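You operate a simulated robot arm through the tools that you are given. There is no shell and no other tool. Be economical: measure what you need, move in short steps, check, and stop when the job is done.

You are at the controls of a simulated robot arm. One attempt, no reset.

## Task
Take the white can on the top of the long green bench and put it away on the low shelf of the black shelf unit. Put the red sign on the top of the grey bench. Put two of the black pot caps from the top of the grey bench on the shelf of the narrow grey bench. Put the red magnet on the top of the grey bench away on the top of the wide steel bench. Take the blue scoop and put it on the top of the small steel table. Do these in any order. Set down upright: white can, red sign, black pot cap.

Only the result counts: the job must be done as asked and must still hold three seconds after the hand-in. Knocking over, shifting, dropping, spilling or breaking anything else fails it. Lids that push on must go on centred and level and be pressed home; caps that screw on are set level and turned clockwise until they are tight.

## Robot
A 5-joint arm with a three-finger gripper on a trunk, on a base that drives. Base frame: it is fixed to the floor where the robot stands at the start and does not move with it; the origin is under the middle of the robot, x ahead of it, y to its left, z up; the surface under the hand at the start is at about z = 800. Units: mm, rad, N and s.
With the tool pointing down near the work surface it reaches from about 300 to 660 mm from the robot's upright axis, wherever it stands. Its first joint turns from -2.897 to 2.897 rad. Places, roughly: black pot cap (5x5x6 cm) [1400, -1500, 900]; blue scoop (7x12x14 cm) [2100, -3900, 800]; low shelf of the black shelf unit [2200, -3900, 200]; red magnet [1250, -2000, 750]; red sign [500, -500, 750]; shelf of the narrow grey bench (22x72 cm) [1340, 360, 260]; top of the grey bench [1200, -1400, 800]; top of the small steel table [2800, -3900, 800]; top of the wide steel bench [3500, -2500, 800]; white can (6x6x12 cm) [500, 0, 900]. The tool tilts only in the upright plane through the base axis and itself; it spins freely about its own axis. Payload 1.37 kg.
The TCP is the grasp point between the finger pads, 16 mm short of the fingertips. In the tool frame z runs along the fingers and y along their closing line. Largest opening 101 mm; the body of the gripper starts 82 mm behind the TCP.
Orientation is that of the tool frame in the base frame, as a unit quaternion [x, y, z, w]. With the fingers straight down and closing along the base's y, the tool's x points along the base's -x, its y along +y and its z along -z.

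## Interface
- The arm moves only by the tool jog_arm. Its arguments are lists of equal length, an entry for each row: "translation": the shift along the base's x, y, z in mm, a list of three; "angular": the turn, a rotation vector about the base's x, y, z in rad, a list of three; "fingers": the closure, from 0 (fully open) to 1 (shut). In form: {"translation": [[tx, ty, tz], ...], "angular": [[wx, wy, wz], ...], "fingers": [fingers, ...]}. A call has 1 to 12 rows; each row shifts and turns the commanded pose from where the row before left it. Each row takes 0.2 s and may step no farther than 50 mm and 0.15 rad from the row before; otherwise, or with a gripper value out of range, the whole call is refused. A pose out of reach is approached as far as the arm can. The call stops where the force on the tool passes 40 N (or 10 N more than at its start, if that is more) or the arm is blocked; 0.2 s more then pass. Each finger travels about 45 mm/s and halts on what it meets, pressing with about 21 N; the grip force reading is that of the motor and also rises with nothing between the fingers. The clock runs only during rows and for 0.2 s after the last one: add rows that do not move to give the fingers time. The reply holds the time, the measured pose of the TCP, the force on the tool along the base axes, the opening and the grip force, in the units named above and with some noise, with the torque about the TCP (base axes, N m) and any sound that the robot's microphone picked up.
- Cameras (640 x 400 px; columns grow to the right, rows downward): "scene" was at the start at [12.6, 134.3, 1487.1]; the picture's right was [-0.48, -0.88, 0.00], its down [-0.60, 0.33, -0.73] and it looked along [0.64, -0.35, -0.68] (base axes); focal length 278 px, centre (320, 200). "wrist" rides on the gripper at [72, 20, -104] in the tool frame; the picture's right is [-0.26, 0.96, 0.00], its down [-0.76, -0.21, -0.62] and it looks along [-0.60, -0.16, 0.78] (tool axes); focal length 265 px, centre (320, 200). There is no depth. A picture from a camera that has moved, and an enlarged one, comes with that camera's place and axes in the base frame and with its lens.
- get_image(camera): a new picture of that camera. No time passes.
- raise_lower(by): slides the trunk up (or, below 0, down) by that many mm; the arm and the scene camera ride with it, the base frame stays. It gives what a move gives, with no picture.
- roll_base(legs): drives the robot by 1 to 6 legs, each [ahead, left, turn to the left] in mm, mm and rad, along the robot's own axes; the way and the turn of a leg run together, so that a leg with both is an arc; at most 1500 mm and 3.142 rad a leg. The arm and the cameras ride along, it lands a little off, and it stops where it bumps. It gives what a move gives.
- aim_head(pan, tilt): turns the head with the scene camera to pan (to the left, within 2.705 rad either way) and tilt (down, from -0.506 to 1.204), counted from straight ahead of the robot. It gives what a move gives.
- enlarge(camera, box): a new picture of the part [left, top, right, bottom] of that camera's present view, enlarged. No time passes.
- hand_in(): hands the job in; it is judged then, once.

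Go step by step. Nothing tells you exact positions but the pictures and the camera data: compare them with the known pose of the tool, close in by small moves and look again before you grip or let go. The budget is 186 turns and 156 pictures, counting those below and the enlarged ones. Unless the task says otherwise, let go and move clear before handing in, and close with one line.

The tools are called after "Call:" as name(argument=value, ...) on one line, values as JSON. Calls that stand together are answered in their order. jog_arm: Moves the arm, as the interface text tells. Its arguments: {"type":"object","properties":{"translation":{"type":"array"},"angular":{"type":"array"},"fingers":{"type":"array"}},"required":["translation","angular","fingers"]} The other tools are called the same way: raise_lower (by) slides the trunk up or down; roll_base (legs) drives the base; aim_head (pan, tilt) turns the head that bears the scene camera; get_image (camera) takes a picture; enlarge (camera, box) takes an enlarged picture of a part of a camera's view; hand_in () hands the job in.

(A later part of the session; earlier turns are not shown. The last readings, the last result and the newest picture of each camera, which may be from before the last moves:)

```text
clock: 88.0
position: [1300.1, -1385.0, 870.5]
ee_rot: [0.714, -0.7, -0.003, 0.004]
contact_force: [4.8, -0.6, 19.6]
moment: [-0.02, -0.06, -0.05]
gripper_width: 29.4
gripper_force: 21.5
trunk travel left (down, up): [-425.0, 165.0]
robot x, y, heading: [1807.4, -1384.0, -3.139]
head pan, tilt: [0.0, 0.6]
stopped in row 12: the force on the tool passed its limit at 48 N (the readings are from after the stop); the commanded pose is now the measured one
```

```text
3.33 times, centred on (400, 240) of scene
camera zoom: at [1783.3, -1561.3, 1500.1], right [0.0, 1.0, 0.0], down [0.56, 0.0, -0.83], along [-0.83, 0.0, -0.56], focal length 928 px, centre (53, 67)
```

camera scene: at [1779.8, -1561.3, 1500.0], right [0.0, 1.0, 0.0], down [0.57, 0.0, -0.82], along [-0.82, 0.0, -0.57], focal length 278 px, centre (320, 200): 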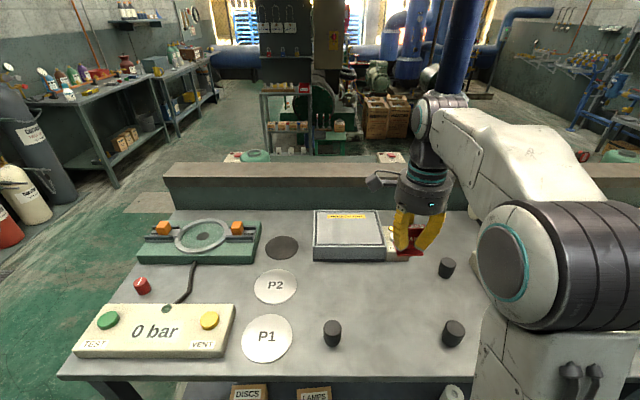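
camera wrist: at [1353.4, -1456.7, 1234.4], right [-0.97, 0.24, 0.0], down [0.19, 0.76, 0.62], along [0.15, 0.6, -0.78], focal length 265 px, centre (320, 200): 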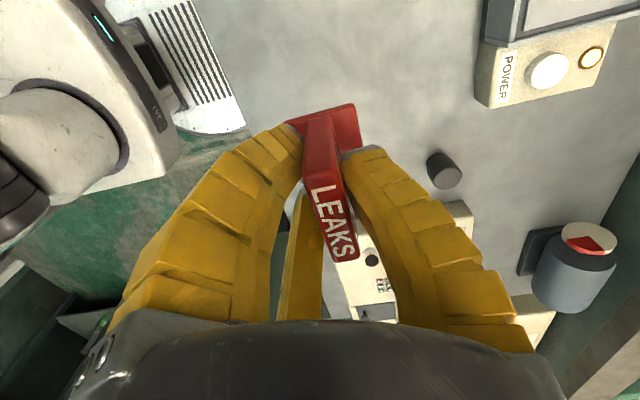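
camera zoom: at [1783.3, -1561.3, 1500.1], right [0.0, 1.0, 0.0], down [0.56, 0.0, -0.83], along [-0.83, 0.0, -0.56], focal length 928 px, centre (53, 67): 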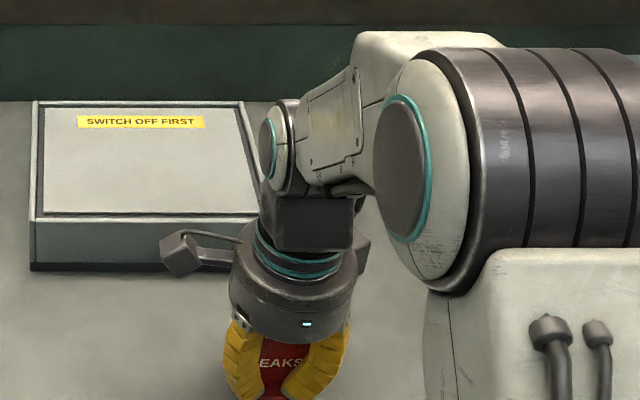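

Contact came early, so this bench top is higher than I assumed. I'll look through the wrist camera before doing anything.

Call:
get_image(camera="wrist")

Call:
enlarge(camera="scene", box=[360, 250, 440, 310])

```text
120 pictures are left
camera wrist: at [1282.9, -1457.3, 976.1], right [-0.97, 0.24, 0.01], down [0.2, 0.76, 0.62], along [0.14, 0.6, -0.79], focal length 265 px, centre (320, 200)
```

wrist: 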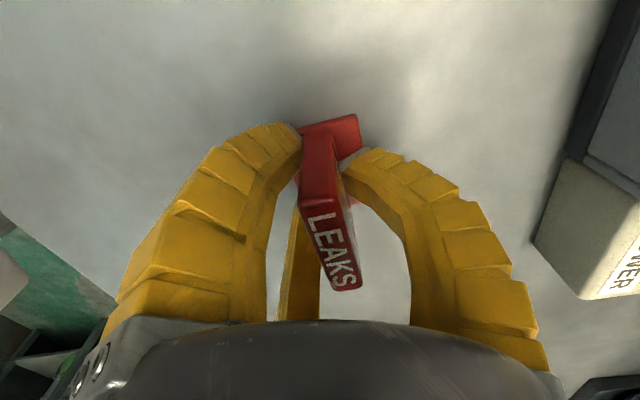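

```text
6.67 times, centred on (400, 280) of scene
camera zoom: at [1783.3, -1561.3, 1500.1], right [0.0, 1.0, 0.0], down [0.56, 0.0, -0.83], along [-0.83, 0.0, -0.56], focal length 1857 px, centre (-213, -333)
```

zoom: 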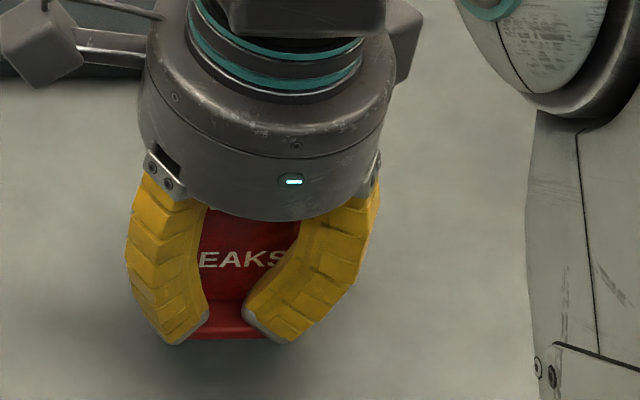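

The sign is standing on the bench and slightly pushed up into the grip. I'll relieve the pressure by raising a few mm.

Call:
jog_arm(translation=[[0, 0, 2], [0, 0, 2]], angular=[[0, 0, 0], [0, 0, 0]], fingers=[1, 1])

Call:
enlarge(camera="wrist", box=[240, 90, 400, 310])

```text
clock: 88.5
position: [1298.9, -1385.3, 871.0]
ee_rot: [0.714, -0.7, -0.002, 0.002]
contact_force: [1.1, 0.6, 6.3]
moment: [0.02, -0.01, -0.06]
gripper_width: 27.7
gripper_force: 20.8
trunk travel left (down, up): [-425.0, 165.0]
robot x, y, heading: [1809.0, -1387.8, -3.135]
head pan, tilt: [0.0, 0.6]
```

```text
1.82 times, centred on (320, 200) of wrist
camera zoom: at [1282.3, -1457.3, 976.6], right [-0.97, 0.24, 0.01], down [0.2, 0.76, 0.62], along [0.15, 0.6, -0.79], focal length 483 px, centre (320, 200)
```

zoom: 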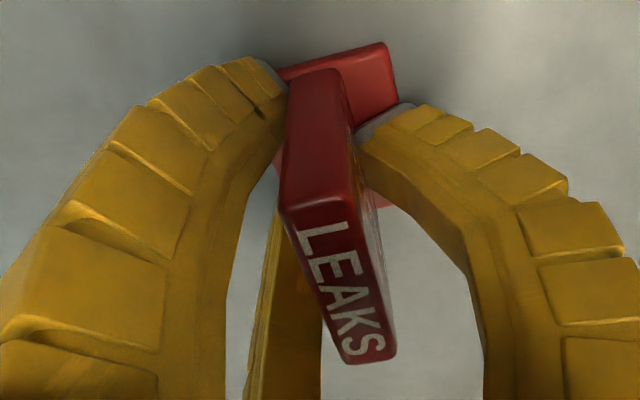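

The force is down to 6 N and the sign looks upright. I'll open gradually.

Call:
jog_arm(translation=[[0, 0, 1], [0, 0, 0], [0, 0, 0], [0, 0, 0]], angular=[[0, 0, 0], [0, 0, 0], [0, 0, 0], [0, 0, 0]], fingers=[0.7, 0.6, 0.5, 0.45])

Call:
get_image(camera="wrist")

Call:
enlarge(camera="scene", box=[360, 250, 440, 310])

```text
clock: 89.5
position: [1299.2, -1385.9, 873.7]
ee_rot: [0.715, -0.699, -0.001, 0.002]
contact_force: [0.2, -1.2, 1.3]
moment: [0.05, -0.05, -0.01]
gripper_width: 58.9
gripper_force: 1.9
trunk travel left (down, up): [-425.0, 165.0]
robot x, y, heading: [1805.1, -1383.9, -3.134]
head pan, tilt: [0.0, 0.6]
```

```text
117 pictures are left
camera wrist: at [1281.6, -1457.7, 977.9], right [-0.97, 0.24, 0.0], down [0.19, 0.76, 0.62], along [0.15, 0.6, -0.78], focal length 265 px, centre (320, 200)
```

wrist: 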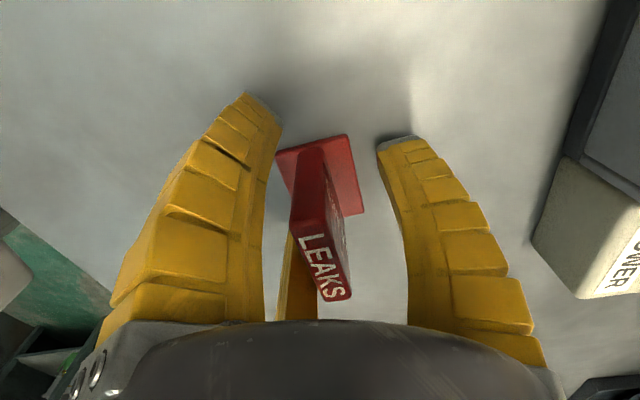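

```text
6.67 times, centred on (400, 280) of scene
camera zoom: at [1780.5, -1561.4, 1500.0], right [0.0, 1.0, 0.0], down [0.56, 0.0, -0.83], along [-0.83, 0.0, -0.56], focal length 1857 px, centre (-213, -333)
```

zoom: 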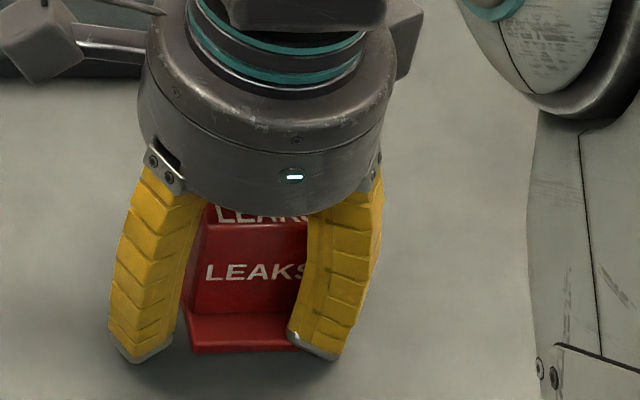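

Released, and the sign is standing. I'll raise clear and confirm, then look at the caps.

Call:
jog_arm(translation=[[0, 0, 10], [0, 0, 25], [0, 0, 40], [0, 0, 40], [0, 0, 40], [0, 0, 40], [0, 0, 20]], angular=[[0, 0, 0], [0, 0, 0], [0, 0, 0], [0, 0, 0], [0, 0, 0], [0, 0, 0], [0, 0, 0]], fingers=[0.4, 0.4, 0.2, 0, 0, 0, 0])

Call:
get_image(camera="wrist")

Call:
get_image(camera="scene")

```text
clock: 91.2
position: [1297.6, -1386.8, 1088.0]
ee_rot: [0.715, -0.699, -0.002, 0.001]
contact_force: [0.5, -0.3, -0.1]
moment: [0.0, 0.02, 0.0]
gripper_width: 100.5
gripper_force: 0.0
trunk travel left (down, up): [-425.0, 165.0]
robot x, y, heading: [1812.3, -1385.2, -3.134]
head pan, tilt: [0.0, 0.6]
```

```text
115 pictures are left
camera wrist: at [1281.3, -1457.6, 1192.5], right [-0.97, 0.24, 0.01], down [0.19, 0.76, 0.62], along [0.15, 0.6, -0.78], focal length 265 px, centre (320, 200)
```

wrist: 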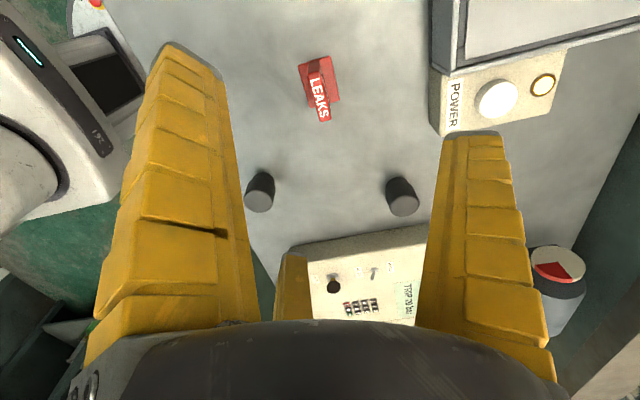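

```text
114 pictures are left
camera scene: at [1780.6, -1561.2, 1500.0], right [0.0, 1.0, 0.0], down [0.56, 0.0, -0.83], along [-0.83, 0.0, -0.56], focal length 278 px, centre (320, 200)
```

scene: 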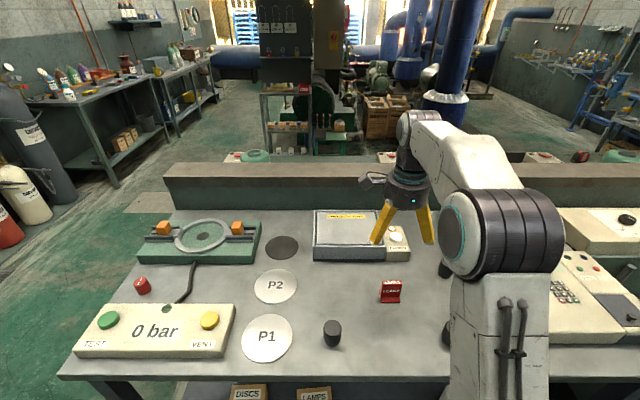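

The sign stands upright on the grey bench, whose top looks to be at about z 840. For the caps I need a tilted grasp so I can reach under the narrow bench. I'll line up with the cap at about [1395, -1528] and tilt the tool 45°.

Call:
roll_base(legs=[[-145, 143, 0]])

Call:
jog_arm(translation=[[0, 0, 0], [0, 0, 0], [0, 0, 0], [0, 0, 0], [0, 0, 0], [0, 0, 0], [0, 0, 0], [0, 0, 0], [0, 0, 0], [0, 0, 0], [0, 0, 0]], angular=[[0, 0, 0.1412], [0, 0, 0.1412], [0, 0, 0.1412], [0, 0, 0.1412], [0, 0, 0.1412], [0, 0, 0.1412], [0, 0, 0.1412], [0, 0, 0.1412], [0, 0, 0.1412], [0, 0, 0.1412], [0, 0, 0.1412]], fingers=[0, 0, 0, 0, 0, 0, 0, 0, 0, 0, 0])

Call:
jog_arm(translation=[[-15, 0, 0], [-15, 0, 0], [-15, 0, 0], [-15, 0, 0], [0, 0, 0], [0, 0, 0]], angular=[[0, 0.131, 0], [0, 0.131, 0], [0, 0.131, 0], [0, 0.131, 0], [0, 0.131, 0], [0, 0.131, 0]], fingers=[0, 0, 0, 0.2, 0.3, 0.3])

Call:
get_image(camera="wrist")

Call:
get_image(camera="scene")

```text
clock: 92.8
position: [1446.1, -1526.8, 1087.5]
ee_rot: [0.715, -0.699, -0.002, 0.002]
contact_force: [0.2, -0.4, 0.0]
moment: [-0.01, -0.01, 0.0]
gripper_width: 100.7
gripper_force: 0.0
trunk travel left (down, up): [-425.0, 165.0]
robot x, y, heading: [1954.7, -1527.1, -3.14]
head pan, tilt: [0.0, 0.6]
```

```text
clock: 95.2
position: [1446.1, -1526.5, 1086.9]
ee_rot: [1.0, 0.004, 0.0, 0.0]
contact_force: [0.1, -0.1, 0.8]
moment: [-0.01, -0.02, 0.04]
gripper_width: 100.5
gripper_force: 0.1
trunk travel left (down, up): [-425.0, 165.0]
robot x, y, heading: [1952.9, -1524.7, -3.135]
head pan, tilt: [0.0, 0.6]
```

```text
clock: 96.6
position: [1386.7, -1527.8, 1086.3]
ee_rot: [0.923, 0.003, -0.384, 0.0]
contact_force: [0.2, -0.9, -1.2]
moment: [0.01, 0.01, 0.0]
gripper_width: 73.1
gripper_force: 2.1
trunk travel left (down, up): [-425.0, 165.0]
robot x, y, heading: [1959.7, -1524.0, -3.136]
head pan, tilt: [0.0, 0.6]
```

```text
113 pictures are left
camera wrist: at [1511.8, -1546.0, 1110.2], right [-0.18, -0.97, 0.19], down [-0.09, 0.2, 0.97], along [-0.98, 0.16, -0.13], focal length 265 px, centre (320, 200)
```

wrist: 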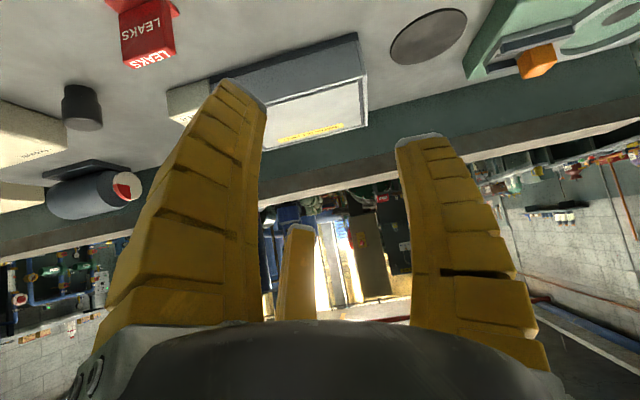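

```text
112 pictures are left
camera scene: at [1928.6, -1702.0, 1500.0], right [0.0, 1.0, 0.0], down [0.56, 0.0, -0.83], along [-0.83, 0.0, -0.56], focal length 278 px, centre (320, 200)
```

scene: 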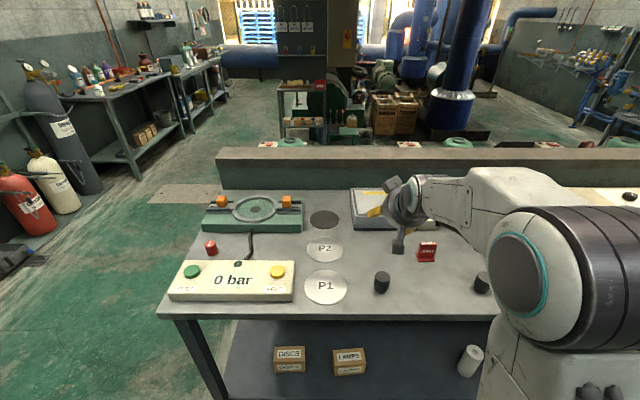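

The 45° tilt works. Cap A triangulates to about [1399, -1528, 850]. I'll back up along the tool axis to set the approach and check.

Call:
jog_arm(translation=[[30, 0, -25], [30, 0, -25], [30, 0, -25], [32, 0, -21]], angular=[[0, 0, 0], [0, 0, 0], [0, 0, 0], [0, 0, 0]], fingers=[0.25, 0.25, 0.25, 0.25])

Call:
get_image(camera="wrist")

Call:
enlarge(camera="scene", box=[320, 200, 480, 310])

```text
clock: 97.6
position: [1510.4, -1526.4, 992.1]
ee_rot: [0.923, 0.003, -0.384, 0.0]
contact_force: [0.4, -0.3, 0.8]
moment: [0.01, 0.01, 0.01]
gripper_width: 78.3
gripper_force: 1.3
trunk travel left (down, up): [-425.0, 165.0]
robot x, y, heading: [1958.0, -1527.8, -3.132]
head pan, tilt: [0.0, 0.6]
```

```text
111 pictures are left
camera wrist: at [1635.1, -1545.7, 1014.6], right [-0.18, -0.97, 0.19], down [-0.09, 0.2, 0.97], along [-0.98, 0.16, -0.13], focal length 265 px, centre (320, 200)
```

wrist: 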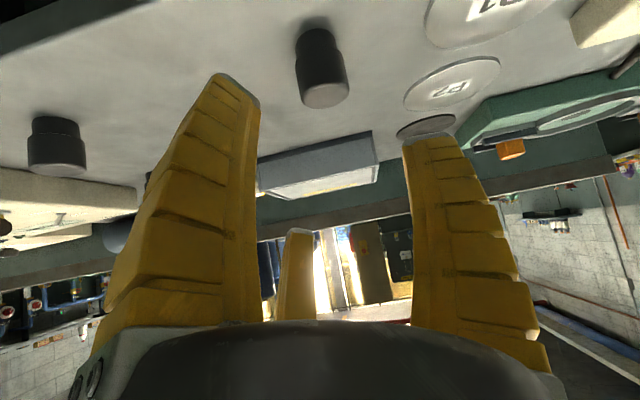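

```text
3.64 times, centred on (400, 255) of scene
camera zoom: at [1928.6, -1702.0, 1500.1], right [0.0, 1.0, 0.0], down [0.56, 0.0, -0.83], along [-0.83, 0.0, -0.56], focal length 1013 px, centre (29, 0)
```

zoom: 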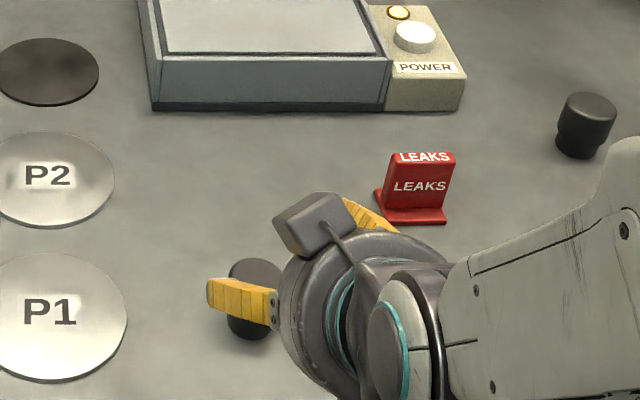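

Cap A's mid-height is at about [1399, -1530, 858], with its top near 888. I'll descend along the tool axis with a narrower opening and stop just short.

Call:
jog_arm(translation=[[0, -3, -21], [-20, 0, -20], [-20, 0, -20], [-20, 0, -20], [-20, 0, -20], [-15, 0, -15]], angular=[[0, 0, 0], [0, 0, 0], [0, 0, 0], [0, 0, 0], [0, 0, 0], [0, 0, 0]], fingers=[0.36, 0.36, 0.36, 0.36, 0.36, 0.36])

Call:
get_image(camera="wrist")

Call:
enlarge(camera="scene", box=[320, 220, 460, 320])

```text
clock: 98.9
position: [1425.6, -1531.6, 889.7]
ee_rot: [0.922, 0.005, -0.387, 0.002]
contact_force: [12.0, -1.1, 19.8]
moment: [0.38, -1.02, -0.2]
gripper_width: 68.3
gripper_force: 2.6
trunk travel left (down, up): [-425.0, 165.0]
robot x, y, heading: [1956.6, -1523.2, -3.135]
head pan, tilt: [0.0, 0.6]
stopped in row 6: the force on the tool passed its limit at 52 N (the readings are from after the stop); the commanded pose is now the measured one
```

```text
109 pictures are left
camera wrist: at [1551.6, -1549.3, 912.8], right [-0.17, -0.97, 0.19], down [-0.09, 0.21, 0.97], along [-0.98, 0.15, -0.12], focal length 265 px, centre (320, 200)
```

wrist: 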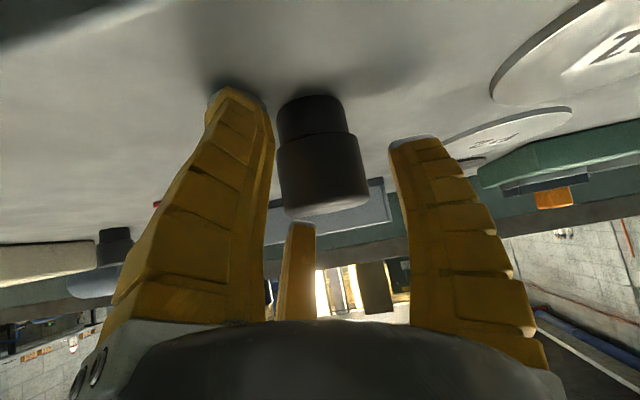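

```text
4.00 times, centred on (390, 270) of scene
camera zoom: at [1932.0, -1702.3, 1500.5], right [-0.01, 1.0, 0.0], down [0.56, 0.0, -0.83], along [-0.83, 0.0, -0.56], focal length 1114 px, centre (40, -80)
```

zoom: 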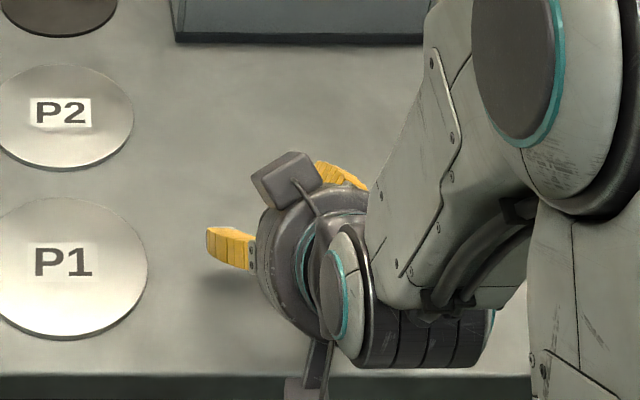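

The stop readings show that the lowest finger really does touch the bench: the gripper behaves as three fingers at 120°. So I'll use a vertical tool for the caps. I'm backing off along the axis and standing the tool upright.

Call:
jog_arm(translation=[[15, 0, 15], [25, 0, 25], [25, 0, 25], [25, 0, 25], [0, 0, 30], [0, 0, 20]], angular=[[0, 0, 0], [0, 0, 0], [0, 0, 0], [0, 0, 0], [0, 0, 0], [0, 0, 0]], fingers=[0.3, 0.3, 0.3, 0.3, 0.2, 0.2])

Call:
jog_arm(translation=[[-20, 0, 0], [-20, 0, 0], [-20, 0, 0], [-20, 0, 0], [-20, 0, 0], [-15, 0, 0]], angular=[[0, -0.131, 0], [0, -0.131, 0], [0, -0.131, 0], [0, -0.131, 0], [0, -0.131, 0], [0, -0.136, 0]], fingers=[0.2, 0.2, 0.2, 0.2, 0.2, 0.2])

Call:
get_image(camera="wrist")

Call:
get_image(camera="scene")

```text
clock: 100.3
position: [1509.5, -1529.2, 1030.5]
ee_rot: [0.923, 0.004, -0.386, 0.001]
contact_force: [-0.6, 0.5, -0.2]
moment: [0.02, 0.0, 0.0]
gripper_width: 82.9
gripper_force: 1.9
out of reach, approached as far as the arm can: row 4
trunk travel left (down, up): [-425.0, 165.0]
robot x, y, heading: [1954.5, -1525.6, -3.128]
head pan, tilt: [0.0, 0.6]
```

```text
clock: 101.7
position: [1395.2, -1529.3, 1028.9]
ee_rot: [1.0, 0.004, 0.002, 0.0]
contact_force: [-0.5, 0.4, -0.5]
moment: [-0.01, -0.02, 0.01]
gripper_width: 82.9
gripper_force: 1.1
trunk travel left (down, up): [-425.0, 165.0]
robot x, y, heading: [1953.9, -1522.4, -3.132]
head pan, tilt: [0.0, 0.6]
```

```text
107 pictures are left
camera wrist: at [1466.2, -1549.4, 1133.5], right [-0.26, -0.97, 0.0], down [-0.76, 0.2, 0.62], along [-0.6, 0.16, -0.79], focal length 265 px, centre (320, 200)
```

wrist: 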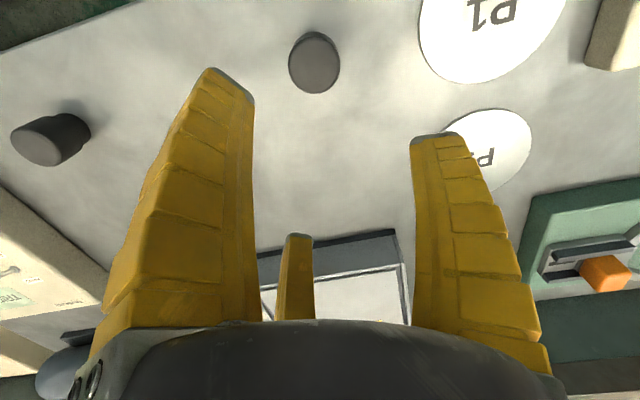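

```text
106 pictures are left
camera scene: at [1927.4, -1702.0, 1500.0], right [0.0, 1.0, 0.0], down [0.57, 0.0, -0.82], along [-0.82, 0.0, -0.57], focal length 278 px, centre (320, 200)
```

scene: 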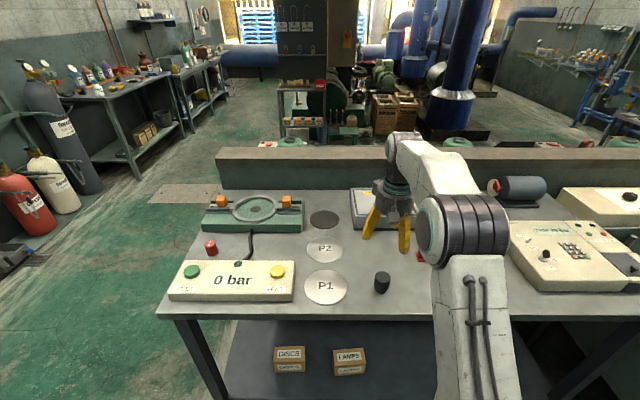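

Recomputed, cap A is at about [1420, -1531] with its top at 900 and the bench at 840. I'll centre above it and come down.

Call:
jog_arm(translation=[[12, -1, 0], [13, -1, 0], [0, 0, -30], [0, 0, -30], [0, 0, -30]], angular=[[0, 0, 0], [0, 0, 0], [0, 0, 0], [0, 0, 0], [0, 0, 0]], fingers=[0.1, 0.1, 0.1, 0.1, 0.1])

Call:
get_image(camera="wrist")

Call:
enlarge(camera="scene", box=[320, 200, 480, 310])

```text
clock: 102.9
position: [1419.7, -1532.1, 939.7]
ee_rot: [1.0, 0.004, 0.0, 0.0]
contact_force: [0.1, -0.9, 0.9]
moment: [0.01, -0.04, -0.02]
gripper_width: 92.0
gripper_force: 0.7
trunk travel left (down, up): [-425.0, 165.0]
robot x, y, heading: [1957.5, -1523.2, -3.139]
head pan, tilt: [0.0, 0.6]
```

```text
105 pictures are left
camera wrist: at [1491.7, -1550.8, 1045.1], right [-0.26, -0.97, 0.0], down [-0.76, 0.2, 0.62], along [-0.6, 0.16, -0.78], focal length 265 px, centre (320, 200)
```

wrist: 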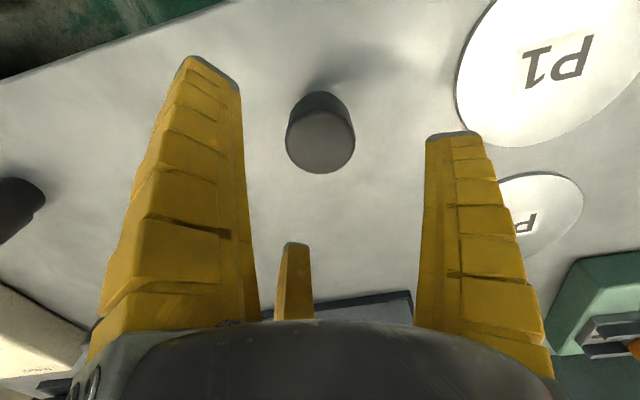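

```text
3.64 times, centred on (400, 255) of scene
camera zoom: at [1928.2, -1702.0, 1500.1], right [0.0, 1.0, 0.0], down [0.56, 0.0, -0.83], along [-0.83, 0.0, -0.56], focal length 1013 px, centre (29, 0)
```

zoom: 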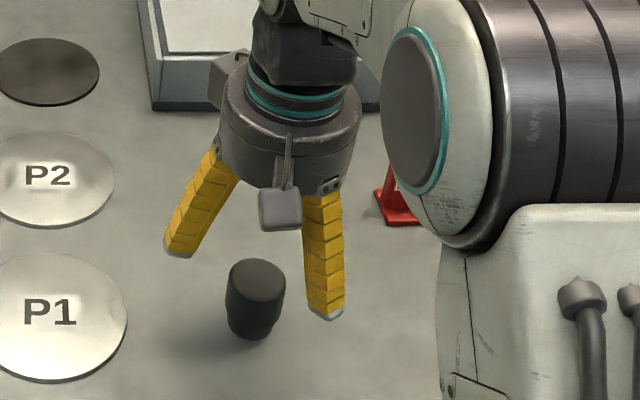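

It's centred within about 4 mm. I'll descend to grip height and close.

Call:
jog_arm(translation=[[3, 0, -20], [0, 0, -20], [0, 0, -12], [0, 0, -10]], angular=[[0, 0, 0], [0, 0, 0], [0, 0, 0], [0, 0, 0]], fingers=[0.1, 0.1, 0.1, 0.1])

Call:
jog_arm(translation=[[0, 0, 0], [0, 0, 0], [0, 0, 0], [0, 0, 0], [0, 0, 0], [0, 0, 0], [0, 0, 0]], angular=[[0, 0, 0], [0, 0, 0], [0, 0, 0], [0, 0, 0], [0, 0, 0], [0, 0, 0], [0, 0, 0]], fingers=[1, 1, 1, 1, 1, 1, 1])

Call:
get_image(camera="wrist")

Call:
enlarge(camera="scene", box=[320, 200, 480, 310])

```text
clock: 103.9
position: [1422.3, -1532.4, 876.1]
ee_rot: [1.0, 0.003, 0.0, 0.0]
contact_force: [0.2, 0.1, 0.2]
moment: [-0.01, 0.0, 0.01]
gripper_width: 91.9
gripper_force: 1.6
trunk travel left (down, up): [-425.0, 165.0]
robot x, y, heading: [1953.9, -1524.7, -3.135]
head pan, tilt: [0.0, 0.6]
```

```text
clock: 105.5
position: [1422.4, -1531.4, 878.7]
ee_rot: [1.0, 0.003, 0.0, 0.0]
contact_force: [-2.1, -0.8, 7.6]
moment: [-0.02, -0.03, -0.02]
gripper_width: 38.5
gripper_force: 21.1
trunk travel left (down, up): [-425.0, 165.0]
robot x, y, heading: [1953.3, -1526.2, -3.135]
head pan, tilt: [0.0, 0.6]
```

```text
103 pictures are left
camera wrist: at [1495.6, -1551.0, 983.8], right [-0.26, -0.97, 0.0], down [-0.76, 0.2, 0.62], along [-0.6, 0.16, -0.78], focal length 265 px, centre (320, 200)
```

wrist: 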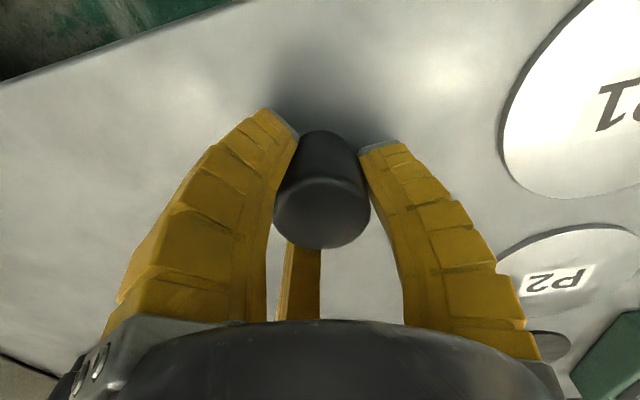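

```text
3.64 times, centred on (400, 255) of scene
camera zoom: at [1928.8, -1702.1, 1500.1], right [-0.01, 1.0, 0.0], down [0.56, 0.0, -0.83], along [-0.83, 0.0, -0.56], focal length 1013 px, centre (29, 0)
```

zoom: 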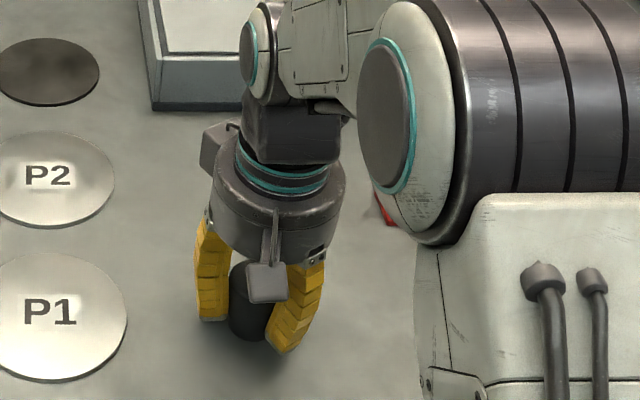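

It's gripped at 38.5 mm. I'll lift slowly.

Call:
jog_arm(translation=[[0, 0, 5], [0, 0, 8], [0, 0, 12], [0, 0, 20], [0, 0, 25], [0, 0, 25], [0, 0, 25], [0, 0, 25], [0, 0, 25], [0, 0, 25], [0, 0, 25], [0, 0, 25]], angular=[[0, 0, 0], [0, 0, 0], [0, 0, 0], [0, 0, 0], [0, 0, 0], [0, 0, 0], [0, 0, 0], [0, 0, 0], [0, 0, 0], [0, 0, 0], [0, 0, 0], [0, 0, 0]], fingers=[1, 1, 1, 1, 1, 1, 1, 1, 1, 1, 1, 1])

Call:
get_image(camera="wrist")

Call:
get_image(camera="scene")

```text
clock: 108.1
position: [1421.9, -1532.5, 1123.1]
ee_rot: [1.0, 0.003, -0.001, -0.001]
contact_force: [-0.2, -0.2, -0.3]
moment: [-0.01, 0.04, -0.01]
gripper_width: 36.5
gripper_force: 21.2
trunk travel left (down, up): [-425.0, 165.0]
robot x, y, heading: [1955.4, -1523.6, -3.141]
head pan, tilt: [0.0, 0.6]
```

```text
101 pictures are left
camera wrist: at [1494.6, -1551.8, 1228.6], right [-0.26, -0.97, 0.0], down [-0.76, 0.2, 0.62], along [-0.6, 0.16, -0.78], focal length 265 px, centre (320, 200)
```

wrist: 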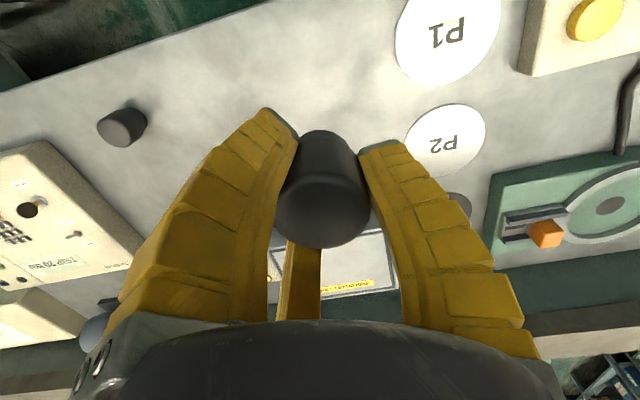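

```text
100 pictures are left
camera scene: at [1928.2, -1702.0, 1500.0], right [-0.01, 1.0, 0.0], down [0.56, 0.0, -0.83], along [-0.83, 0.0, -0.56], focal length 278 px, centre (320, 200)
```

scene: 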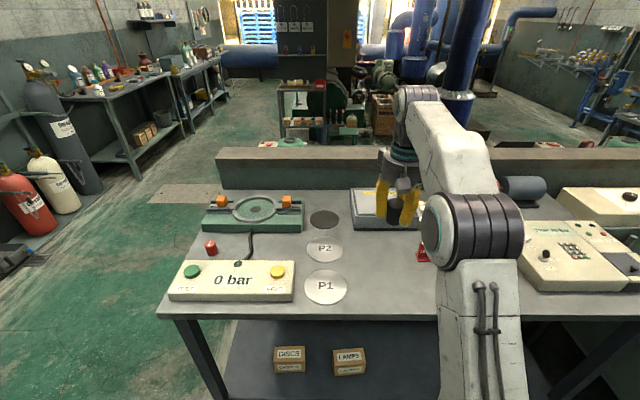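

The cap is held level. I'll drive to the narrow grey bench: back off, along +y, turn to face −y, and strafe in front of it.

Call:
roll_base(legs=[[-250, 0, 0], [0, -1450, 0], [0, -1350, 0], [0, 0, 1.57], [0, -850, 0]])

Call:
aim_head(pan=0.0, tilt=0.75)

Call:
get_image(camera="scene")

Call:
get_image(camera="wrist")

```text
clock: 131.0
position: [1355.0, 748.9, 1123.5]
ee_rot: [0.709, 0.705, 0.0, 0.0]
contact_force: [0.5, -0.2, -1.3]
moment: [0.0, -0.01, 0.02]
gripper_width: 36.2
gripper_force: 20.9
trunk travel left (down, up): [-425.0, 165.0]
robot x, y, heading: [1353.8, 1285.1, -1.582]
head pan, tilt: [0.0, 0.6]
```

```text
clock: 131.7
position: [1354.7, 748.0, 1123.3]
ee_rot: [0.709, 0.705, -0.001, 0.0]
contact_force: [-0.6, 0.2, -0.9]
moment: [0.02, 0.03, -0.01]
gripper_width: 36.3
gripper_force: 21.0
trunk travel left (down, up): [-425.0, 165.0]
robot x, y, heading: [1355.3, 1284.2, -1.578]
head pan, tilt: [0.0, 0.75]
```

```text
99 pictures are left
camera scene: at [1530.6, 1256.9, 1487.2], right [-1.0, 0.01, 0.0], down [0.01, 0.68, -0.73], along [-0.01, -0.73, -0.68], focal length 278 px, centre (320, 200)
```

scene: 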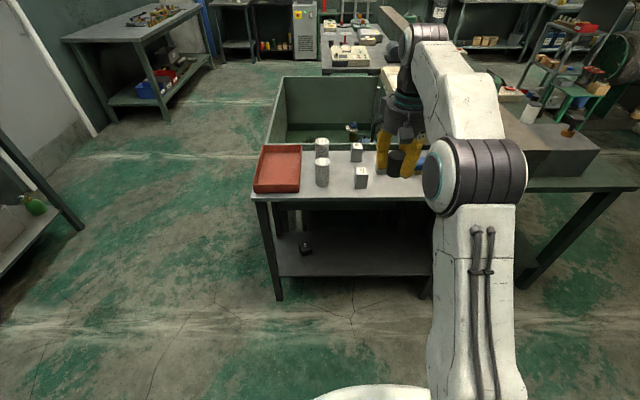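

```text
98 pictures are left
camera wrist: at [1376.5, 820.6, 1228.4], right [0.96, -0.27, 0.0], down [-0.21, -0.76, 0.62], along [-0.17, -0.6, -0.78], focal length 265 px, centre (320, 200)
```

wrist: 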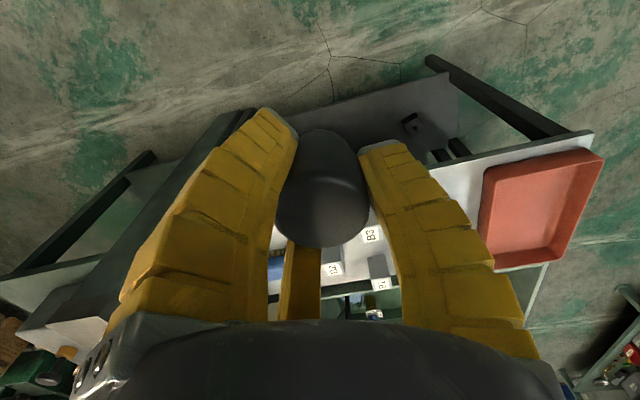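

The shelf's front edge is near y 505, about flush with the bench top, and free towards the front. I'll lower the trunk in front of the bench, then lower the arm and check the clearance.

Call:
raise_lower(by=-420)

Call:
jog_arm(translation=[[0, 0, -40], [0, 0, -40], [0, 0, -40], [0, 0, -40], [0, 0, -40], [0, 0, -40], [0, 0, -40], [0, 0, -40], [0, 0, -30]], angular=[[0, 0, 0], [0, 0, 0], [0, 0, 0], [0, 0, 0], [0, 0, 0], [0, 0, 0], [0, 0, 0], [0, 0, 0], [0, 0, 0]], fingers=[1, 1, 1, 1, 1, 1, 1, 1, 1])

Call:
get_image(camera="scene")

Call:
get_image(camera="wrist")

```text
refused: -420 is not a number from -400 to 400
```

```text
clock: 133.7
position: [1355.6, 747.9, 772.7]
ee_rot: [0.709, 0.705, 0.0, 0.0]
contact_force: [-0.5, -0.1, -0.2]
moment: [0.02, 0.0, -0.01]
gripper_width: 36.3
gripper_force: 21.1
trunk travel left (down, up): [-425.0, 165.0]
robot x, y, heading: [1359.6, 1283.0, -1.58]
head pan, tilt: [0.0, 0.75]
```

```text
97 pictures are left
camera scene: at [1530.6, 1256.6, 1487.2], right [-1.0, 0.01, 0.0], down [0.01, 0.68, -0.73], along [-0.01, -0.73, -0.68], focal length 278 px, centre (320, 200)
```

scene: 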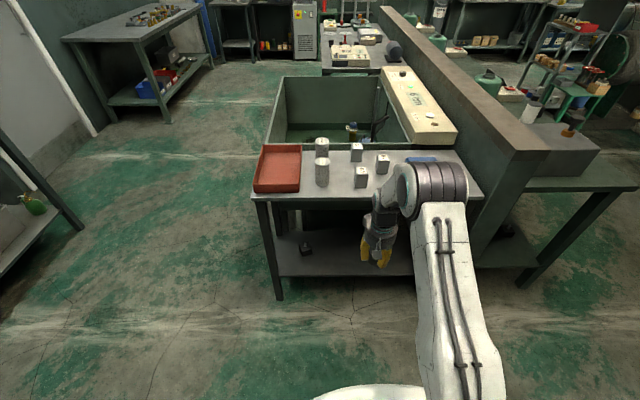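

```text
96 pictures are left
camera wrist: at [1376.6, 819.5, 878.1], right [0.96, -0.27, 0.0], down [-0.21, -0.75, 0.62], along [-0.17, -0.6, -0.78], focal length 265 px, centre (320, 200)
```

wrist: 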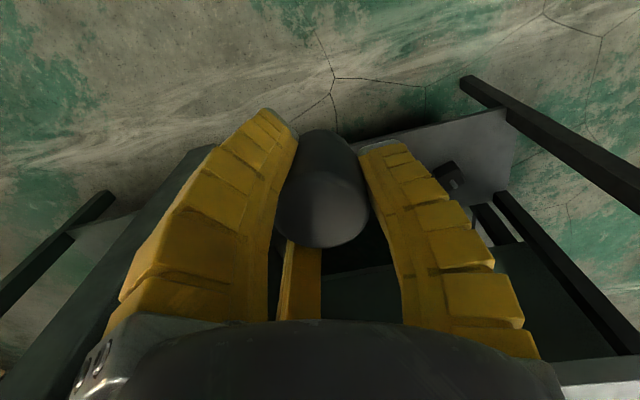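

The trunk step limit is 400, so the arm came down by itself instead, safely in front of the bench. Next I lower the trunk 400.

Call:
raise_lower(by=-400)

Call:
get_image(camera="scene")

```text
clock: 137.5
position: [1356.1, 748.4, 372.9]
ee_rot: [0.709, 0.706, -0.001, 0.0]
contact_force: [-0.2, -0.1, -1.6]
moment: [0.04, 0.0, 0.0]
gripper_width: 36.4
gripper_force: 21.7
trunk travel left (down, up): [-25.0, 565.0]
robot x, y, heading: [1352.3, 1280.7, -1.577]
head pan, tilt: [0.0, 0.75]
```

```text
95 pictures are left
camera scene: at [1530.6, 1256.9, 1087.2], right [-1.0, 0.01, 0.0], down [0.01, 0.68, -0.73], along [-0.01, -0.73, -0.68], focal length 278 px, centre (320, 200)
```

scene: 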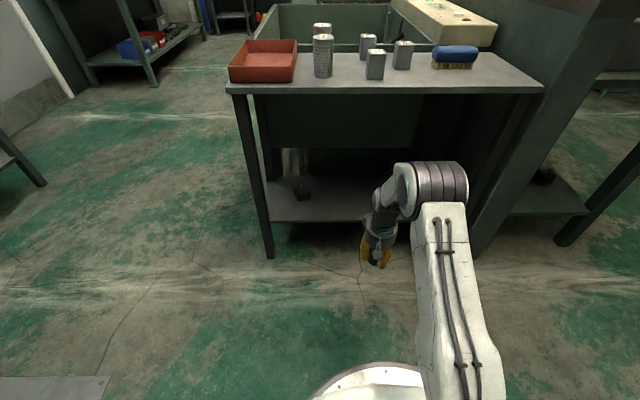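

There's ample room: the bench top is at about 785 and the elbow at about 620–680. I'll drive ahead so the cap is over the shelf.

Call:
roll_base(legs=[[315, 0, 0]])

Call:
get_image(camera="wrist")

Call:
get_image(camera="scene")

```text
clock: 139.6
position: [1350.6, 432.3, 373.6]
ee_rot: [0.709, 0.705, 0.0, 0.0]
contact_force: [-0.2, -0.5, -0.2]
moment: [0.04, -0.01, -0.01]
gripper_width: 36.2
gripper_force: 20.7
trunk travel left (down, up): [-25.0, 565.0]
robot x, y, heading: [1353.6, 966.9, -1.579]
head pan, tilt: [0.0, 0.75]
```

```text
94 pictures are left
camera wrist: at [1373.0, 504.1, 478.5], right [0.96, -0.27, 0.0], down [-0.21, -0.75, 0.62], along [-0.17, -0.6, -0.78], focal length 265 px, centre (320, 200)
```

wrist: 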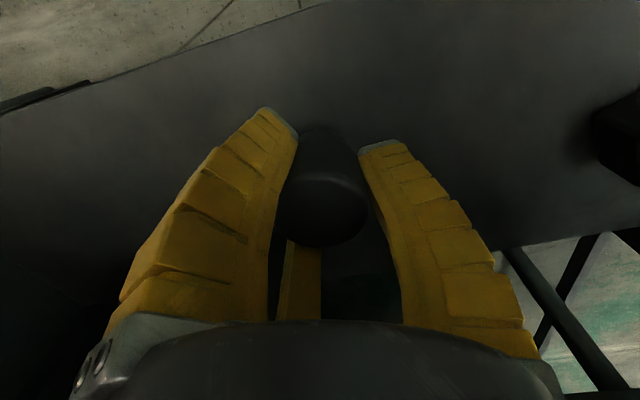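

```text
93 pictures are left
camera scene: at [1527.7, 941.0, 1087.2], right [-1.0, 0.01, 0.0], down [0.01, 0.68, -0.73], along [-0.01, -0.73, -0.68], focal length 278 px, centre (320, 200)
```

scene: 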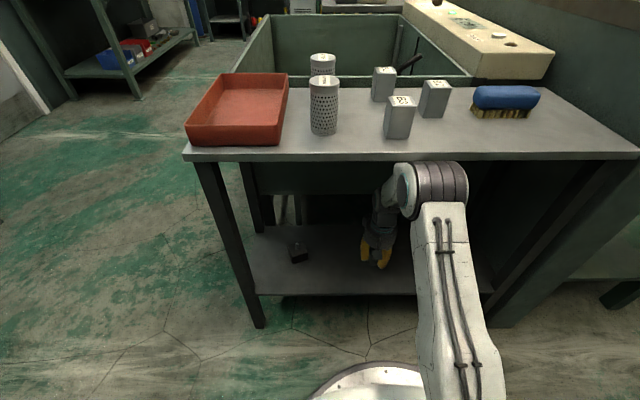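

It's over the shelf with nothing bumped. I'll lower towards the shelf, first to just above, then in small steps until light contact.

Call:
jog_arm(translation=[[0, 0, -12], [0, 0, -12], [0, 0, -12], [0, 0, -8], [0, 0, -5], [0, 0, -4]], angular=[[0, 0, 0], [0, 0, 0], [0, 0, 0], [0, 0, 0], [0, 0, 0], [0, 0, 0]], fingers=[1, 1, 1, 1, 1, 1])

Call:
jog_arm(translation=[[0, 0, -3], [0, 0, -3], [0, 0, -3], [0, 0, 0]], angular=[[0, 0, 0], [0, 0, 0], [0, 0, 0], [0, 0, 0]], fingers=[1, 1, 1, 1])

Call:
get_image(camera="wrist")

Call:
enlarge(camera="scene", box=[330, 200, 430, 300])

```text
clock: 141.0
position: [1352.4, 432.4, 321.0]
ee_rot: [0.71, 0.705, 0.0, -0.001]
contact_force: [0.4, 1.3, -1.2]
moment: [0.03, -0.01, 0.0]
gripper_width: 36.2
gripper_force: 20.9
trunk travel left (down, up): [-25.0, 565.0]
robot x, y, heading: [1352.7, 965.4, -1.578]
head pan, tilt: [0.0, 0.75]
```

```text
clock: 142.0
position: [1352.2, 432.4, 310.4]
ee_rot: [0.709, 0.705, 0.0, 0.0]
contact_force: [0.4, 0.2, -1.0]
moment: [0.0, 0.0, 0.03]
gripper_width: 36.1
gripper_force: 20.7
trunk travel left (down, up): [-25.0, 565.0]
robot x, y, heading: [1350.2, 969.4, -1.583]
head pan, tilt: [0.0, 0.75]
```

```text
92 pictures are left
camera wrist: at [1372.9, 503.9, 416.0], right [0.96, -0.27, 0.0], down [-0.21, -0.75, 0.62], along [-0.17, -0.6, -0.78], focal length 265 px, centre (320, 200)
```

wrist: 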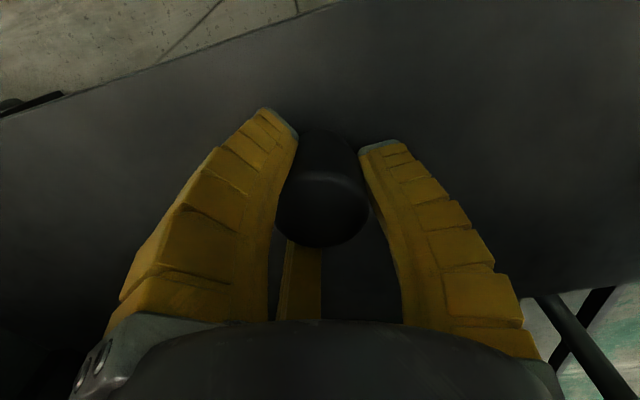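

```text
4.00 times, centred on (380, 250) of scene
camera zoom: at [1527.7, 941.0, 1087.2], right [-1.0, 0.01, 0.0], down [0.01, 0.68, -0.73], along [-0.01, -0.73, -0.68], focal length 1114 px, centre (80, 0)
```

zoom: 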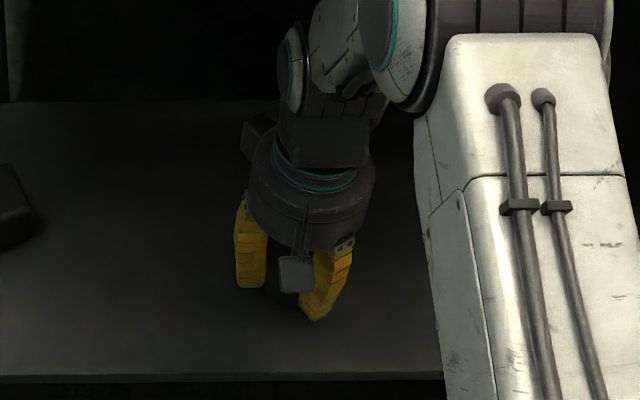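

No contact yet. I'll carry on in small steps.

Call:
jog_arm(translation=[[0, 0, -3], [0, 0, -3], [0, 0, -2]], angular=[[0, 0, 0], [0, 0, 0], [0, 0, 0]], fingers=[1, 1, 1])

Call:
jog_arm(translation=[[0, 0, -2], [0, 0, -2]], angular=[[0, 0, 0], [0, 0, 0]], fingers=[1, 1])

Call:
jog_arm(translation=[[0, 0, -2], [0, 0, -1]], angular=[[0, 0, 0], [0, 0, 0]], fingers=[1, 1])

```text
clock: 142.8
position: [1351.9, 431.0, 302.5]
ee_rot: [0.709, 0.705, 0.001, 0.0]
contact_force: [-0.2, 0.0, -0.5]
moment: [-0.01, 0.01, 0.0]
gripper_width: 36.3
gripper_force: 21.1
trunk travel left (down, up): [-25.0, 565.0]
robot x, y, heading: [1352.5, 970.7, -1.583]
head pan, tilt: [0.0, 0.75]
```

```text
clock: 143.4
position: [1352.2, 431.3, 299.3]
ee_rot: [0.71, 0.704, -0.001, 0.0]
contact_force: [0.9, -0.7, -0.4]
moment: [-0.01, 0.0, -0.02]
gripper_width: 36.1
gripper_force: 20.9
trunk travel left (down, up): [-25.0, 565.0]
robot x, y, heading: [1350.5, 969.1, -1.577]
head pan, tilt: [0.0, 0.75]
```

```text
clock: 144.0
position: [1352.1, 433.0, 296.2]
ee_rot: [0.71, 0.704, 0.0, 0.0]
contact_force: [1.0, 0.0, -0.6]
moment: [0.04, 0.0, -0.02]
gripper_width: 36.3
gripper_force: 21.3
trunk travel left (down, up): [-25.0, 565.0]
robot x, y, heading: [1354.2, 967.7, -1.58]
head pan, tilt: [0.0, 0.75]
```

Call:
jog_arm(translation=[[0, 0, -2], [0, 0, -2], [0, 0, -2]], angular=[[0, 0, 0], [0, 0, 0], [0, 0, 0]], fingers=[1, 1, 1])

Call:
enlarge(camera="wrist", box=[220, 60, 420, 260])

```text
clock: 144.8
position: [1352.5, 432.0, 290.6]
ee_rot: [0.709, 0.705, -0.001, 0.001]
contact_force: [-1.6, 4.0, 15.9]
moment: [0.04, 0.04, -0.05]
gripper_width: 42.1
gripper_force: 21.0
trunk travel left (down, up): [-25.0, 565.0]
robot x, y, heading: [1354.1, 967.1, -1.581]
head pan, tilt: [0.0, 0.75]
```

```text
2.00 times, centred on (320, 160) of wrist
camera zoom: at [1373.2, 504.0, 397.0], right [0.96, -0.27, 0.0], down [-0.21, -0.75, 0.62], along [-0.17, -0.6, -0.78], focal length 531 px, centre (320, 280)
```

zoom: 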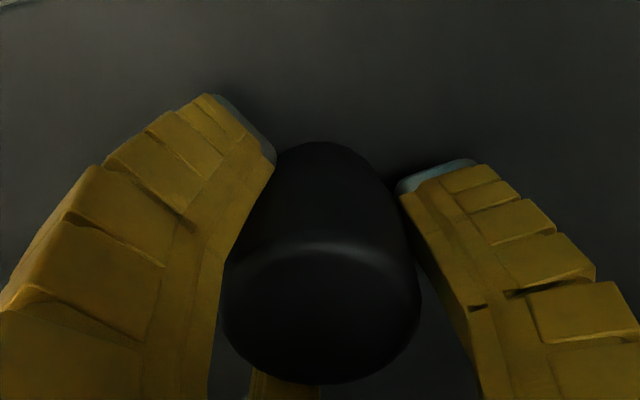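

The cap is touching the shelf. I'll relieve by 2 mm and open slowly.

Call:
jog_arm(translation=[[0, 0, 2], [0, 0, 0], [0, 0, 0], [0, 0, 0], [0, 0, 0], [0, 0, 0]], angular=[[0, 0, 0], [0, 0, 0], [0, 0, 0], [0, 0, 0], [0, 0, 0], [0, 0, 0]], fingers=[1, 0.6, 0.45, 0.3, 0.1, 0])

Call:
jog_arm(translation=[[0, 0, 10], [0, 0, 20], [0, 0, 25], [0, 0, 25]], angular=[[0, 0, 0], [0, 0, 0], [0, 0, 0], [0, 0, 0]], fingers=[0, 0, 0, 0])

Call:
get_image(camera="wrist")

```text
clock: 146.2
position: [1352.0, 432.4, 292.8]
ee_rot: [0.709, 0.705, 0.0, 0.0]
contact_force: [0.3, -0.1, -0.2]
moment: [0.0, 0.0, 0.02]
gripper_width: 100.7
gripper_force: 0.0
trunk travel left (down, up): [-25.0, 565.0]
robot x, y, heading: [1354.7, 967.6, -1.585]
head pan, tilt: [0.0, 0.75]
```

```text
clock: 147.2
position: [1351.3, 433.7, 372.2]
ee_rot: [0.709, 0.705, -0.001, 0.0]
contact_force: [-0.6, 0.1, 0.1]
moment: [-0.01, 0.01, 0.0]
gripper_width: 100.6
gripper_force: 0.1
trunk travel left (down, up): [-25.0, 565.0]
robot x, y, heading: [1352.3, 968.6, -1.582]
head pan, tilt: [0.0, 0.75]
```

```text
89 pictures are left
camera wrist: at [1372.5, 504.1, 477.5], right [0.96, -0.27, 0.0], down [-0.21, -0.75, 0.62], along [-0.17, -0.6, -0.78], focal length 265 px, centre (320, 200)
```

wrist: 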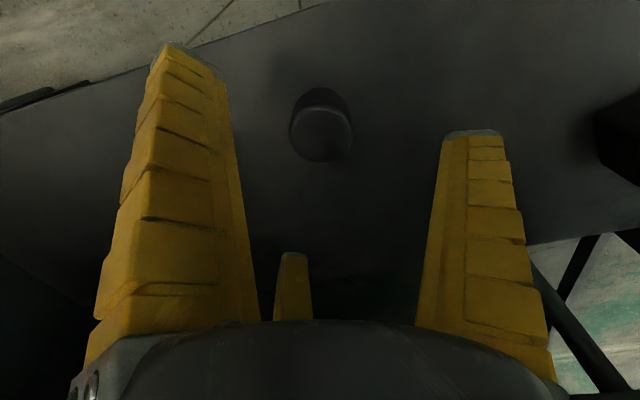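

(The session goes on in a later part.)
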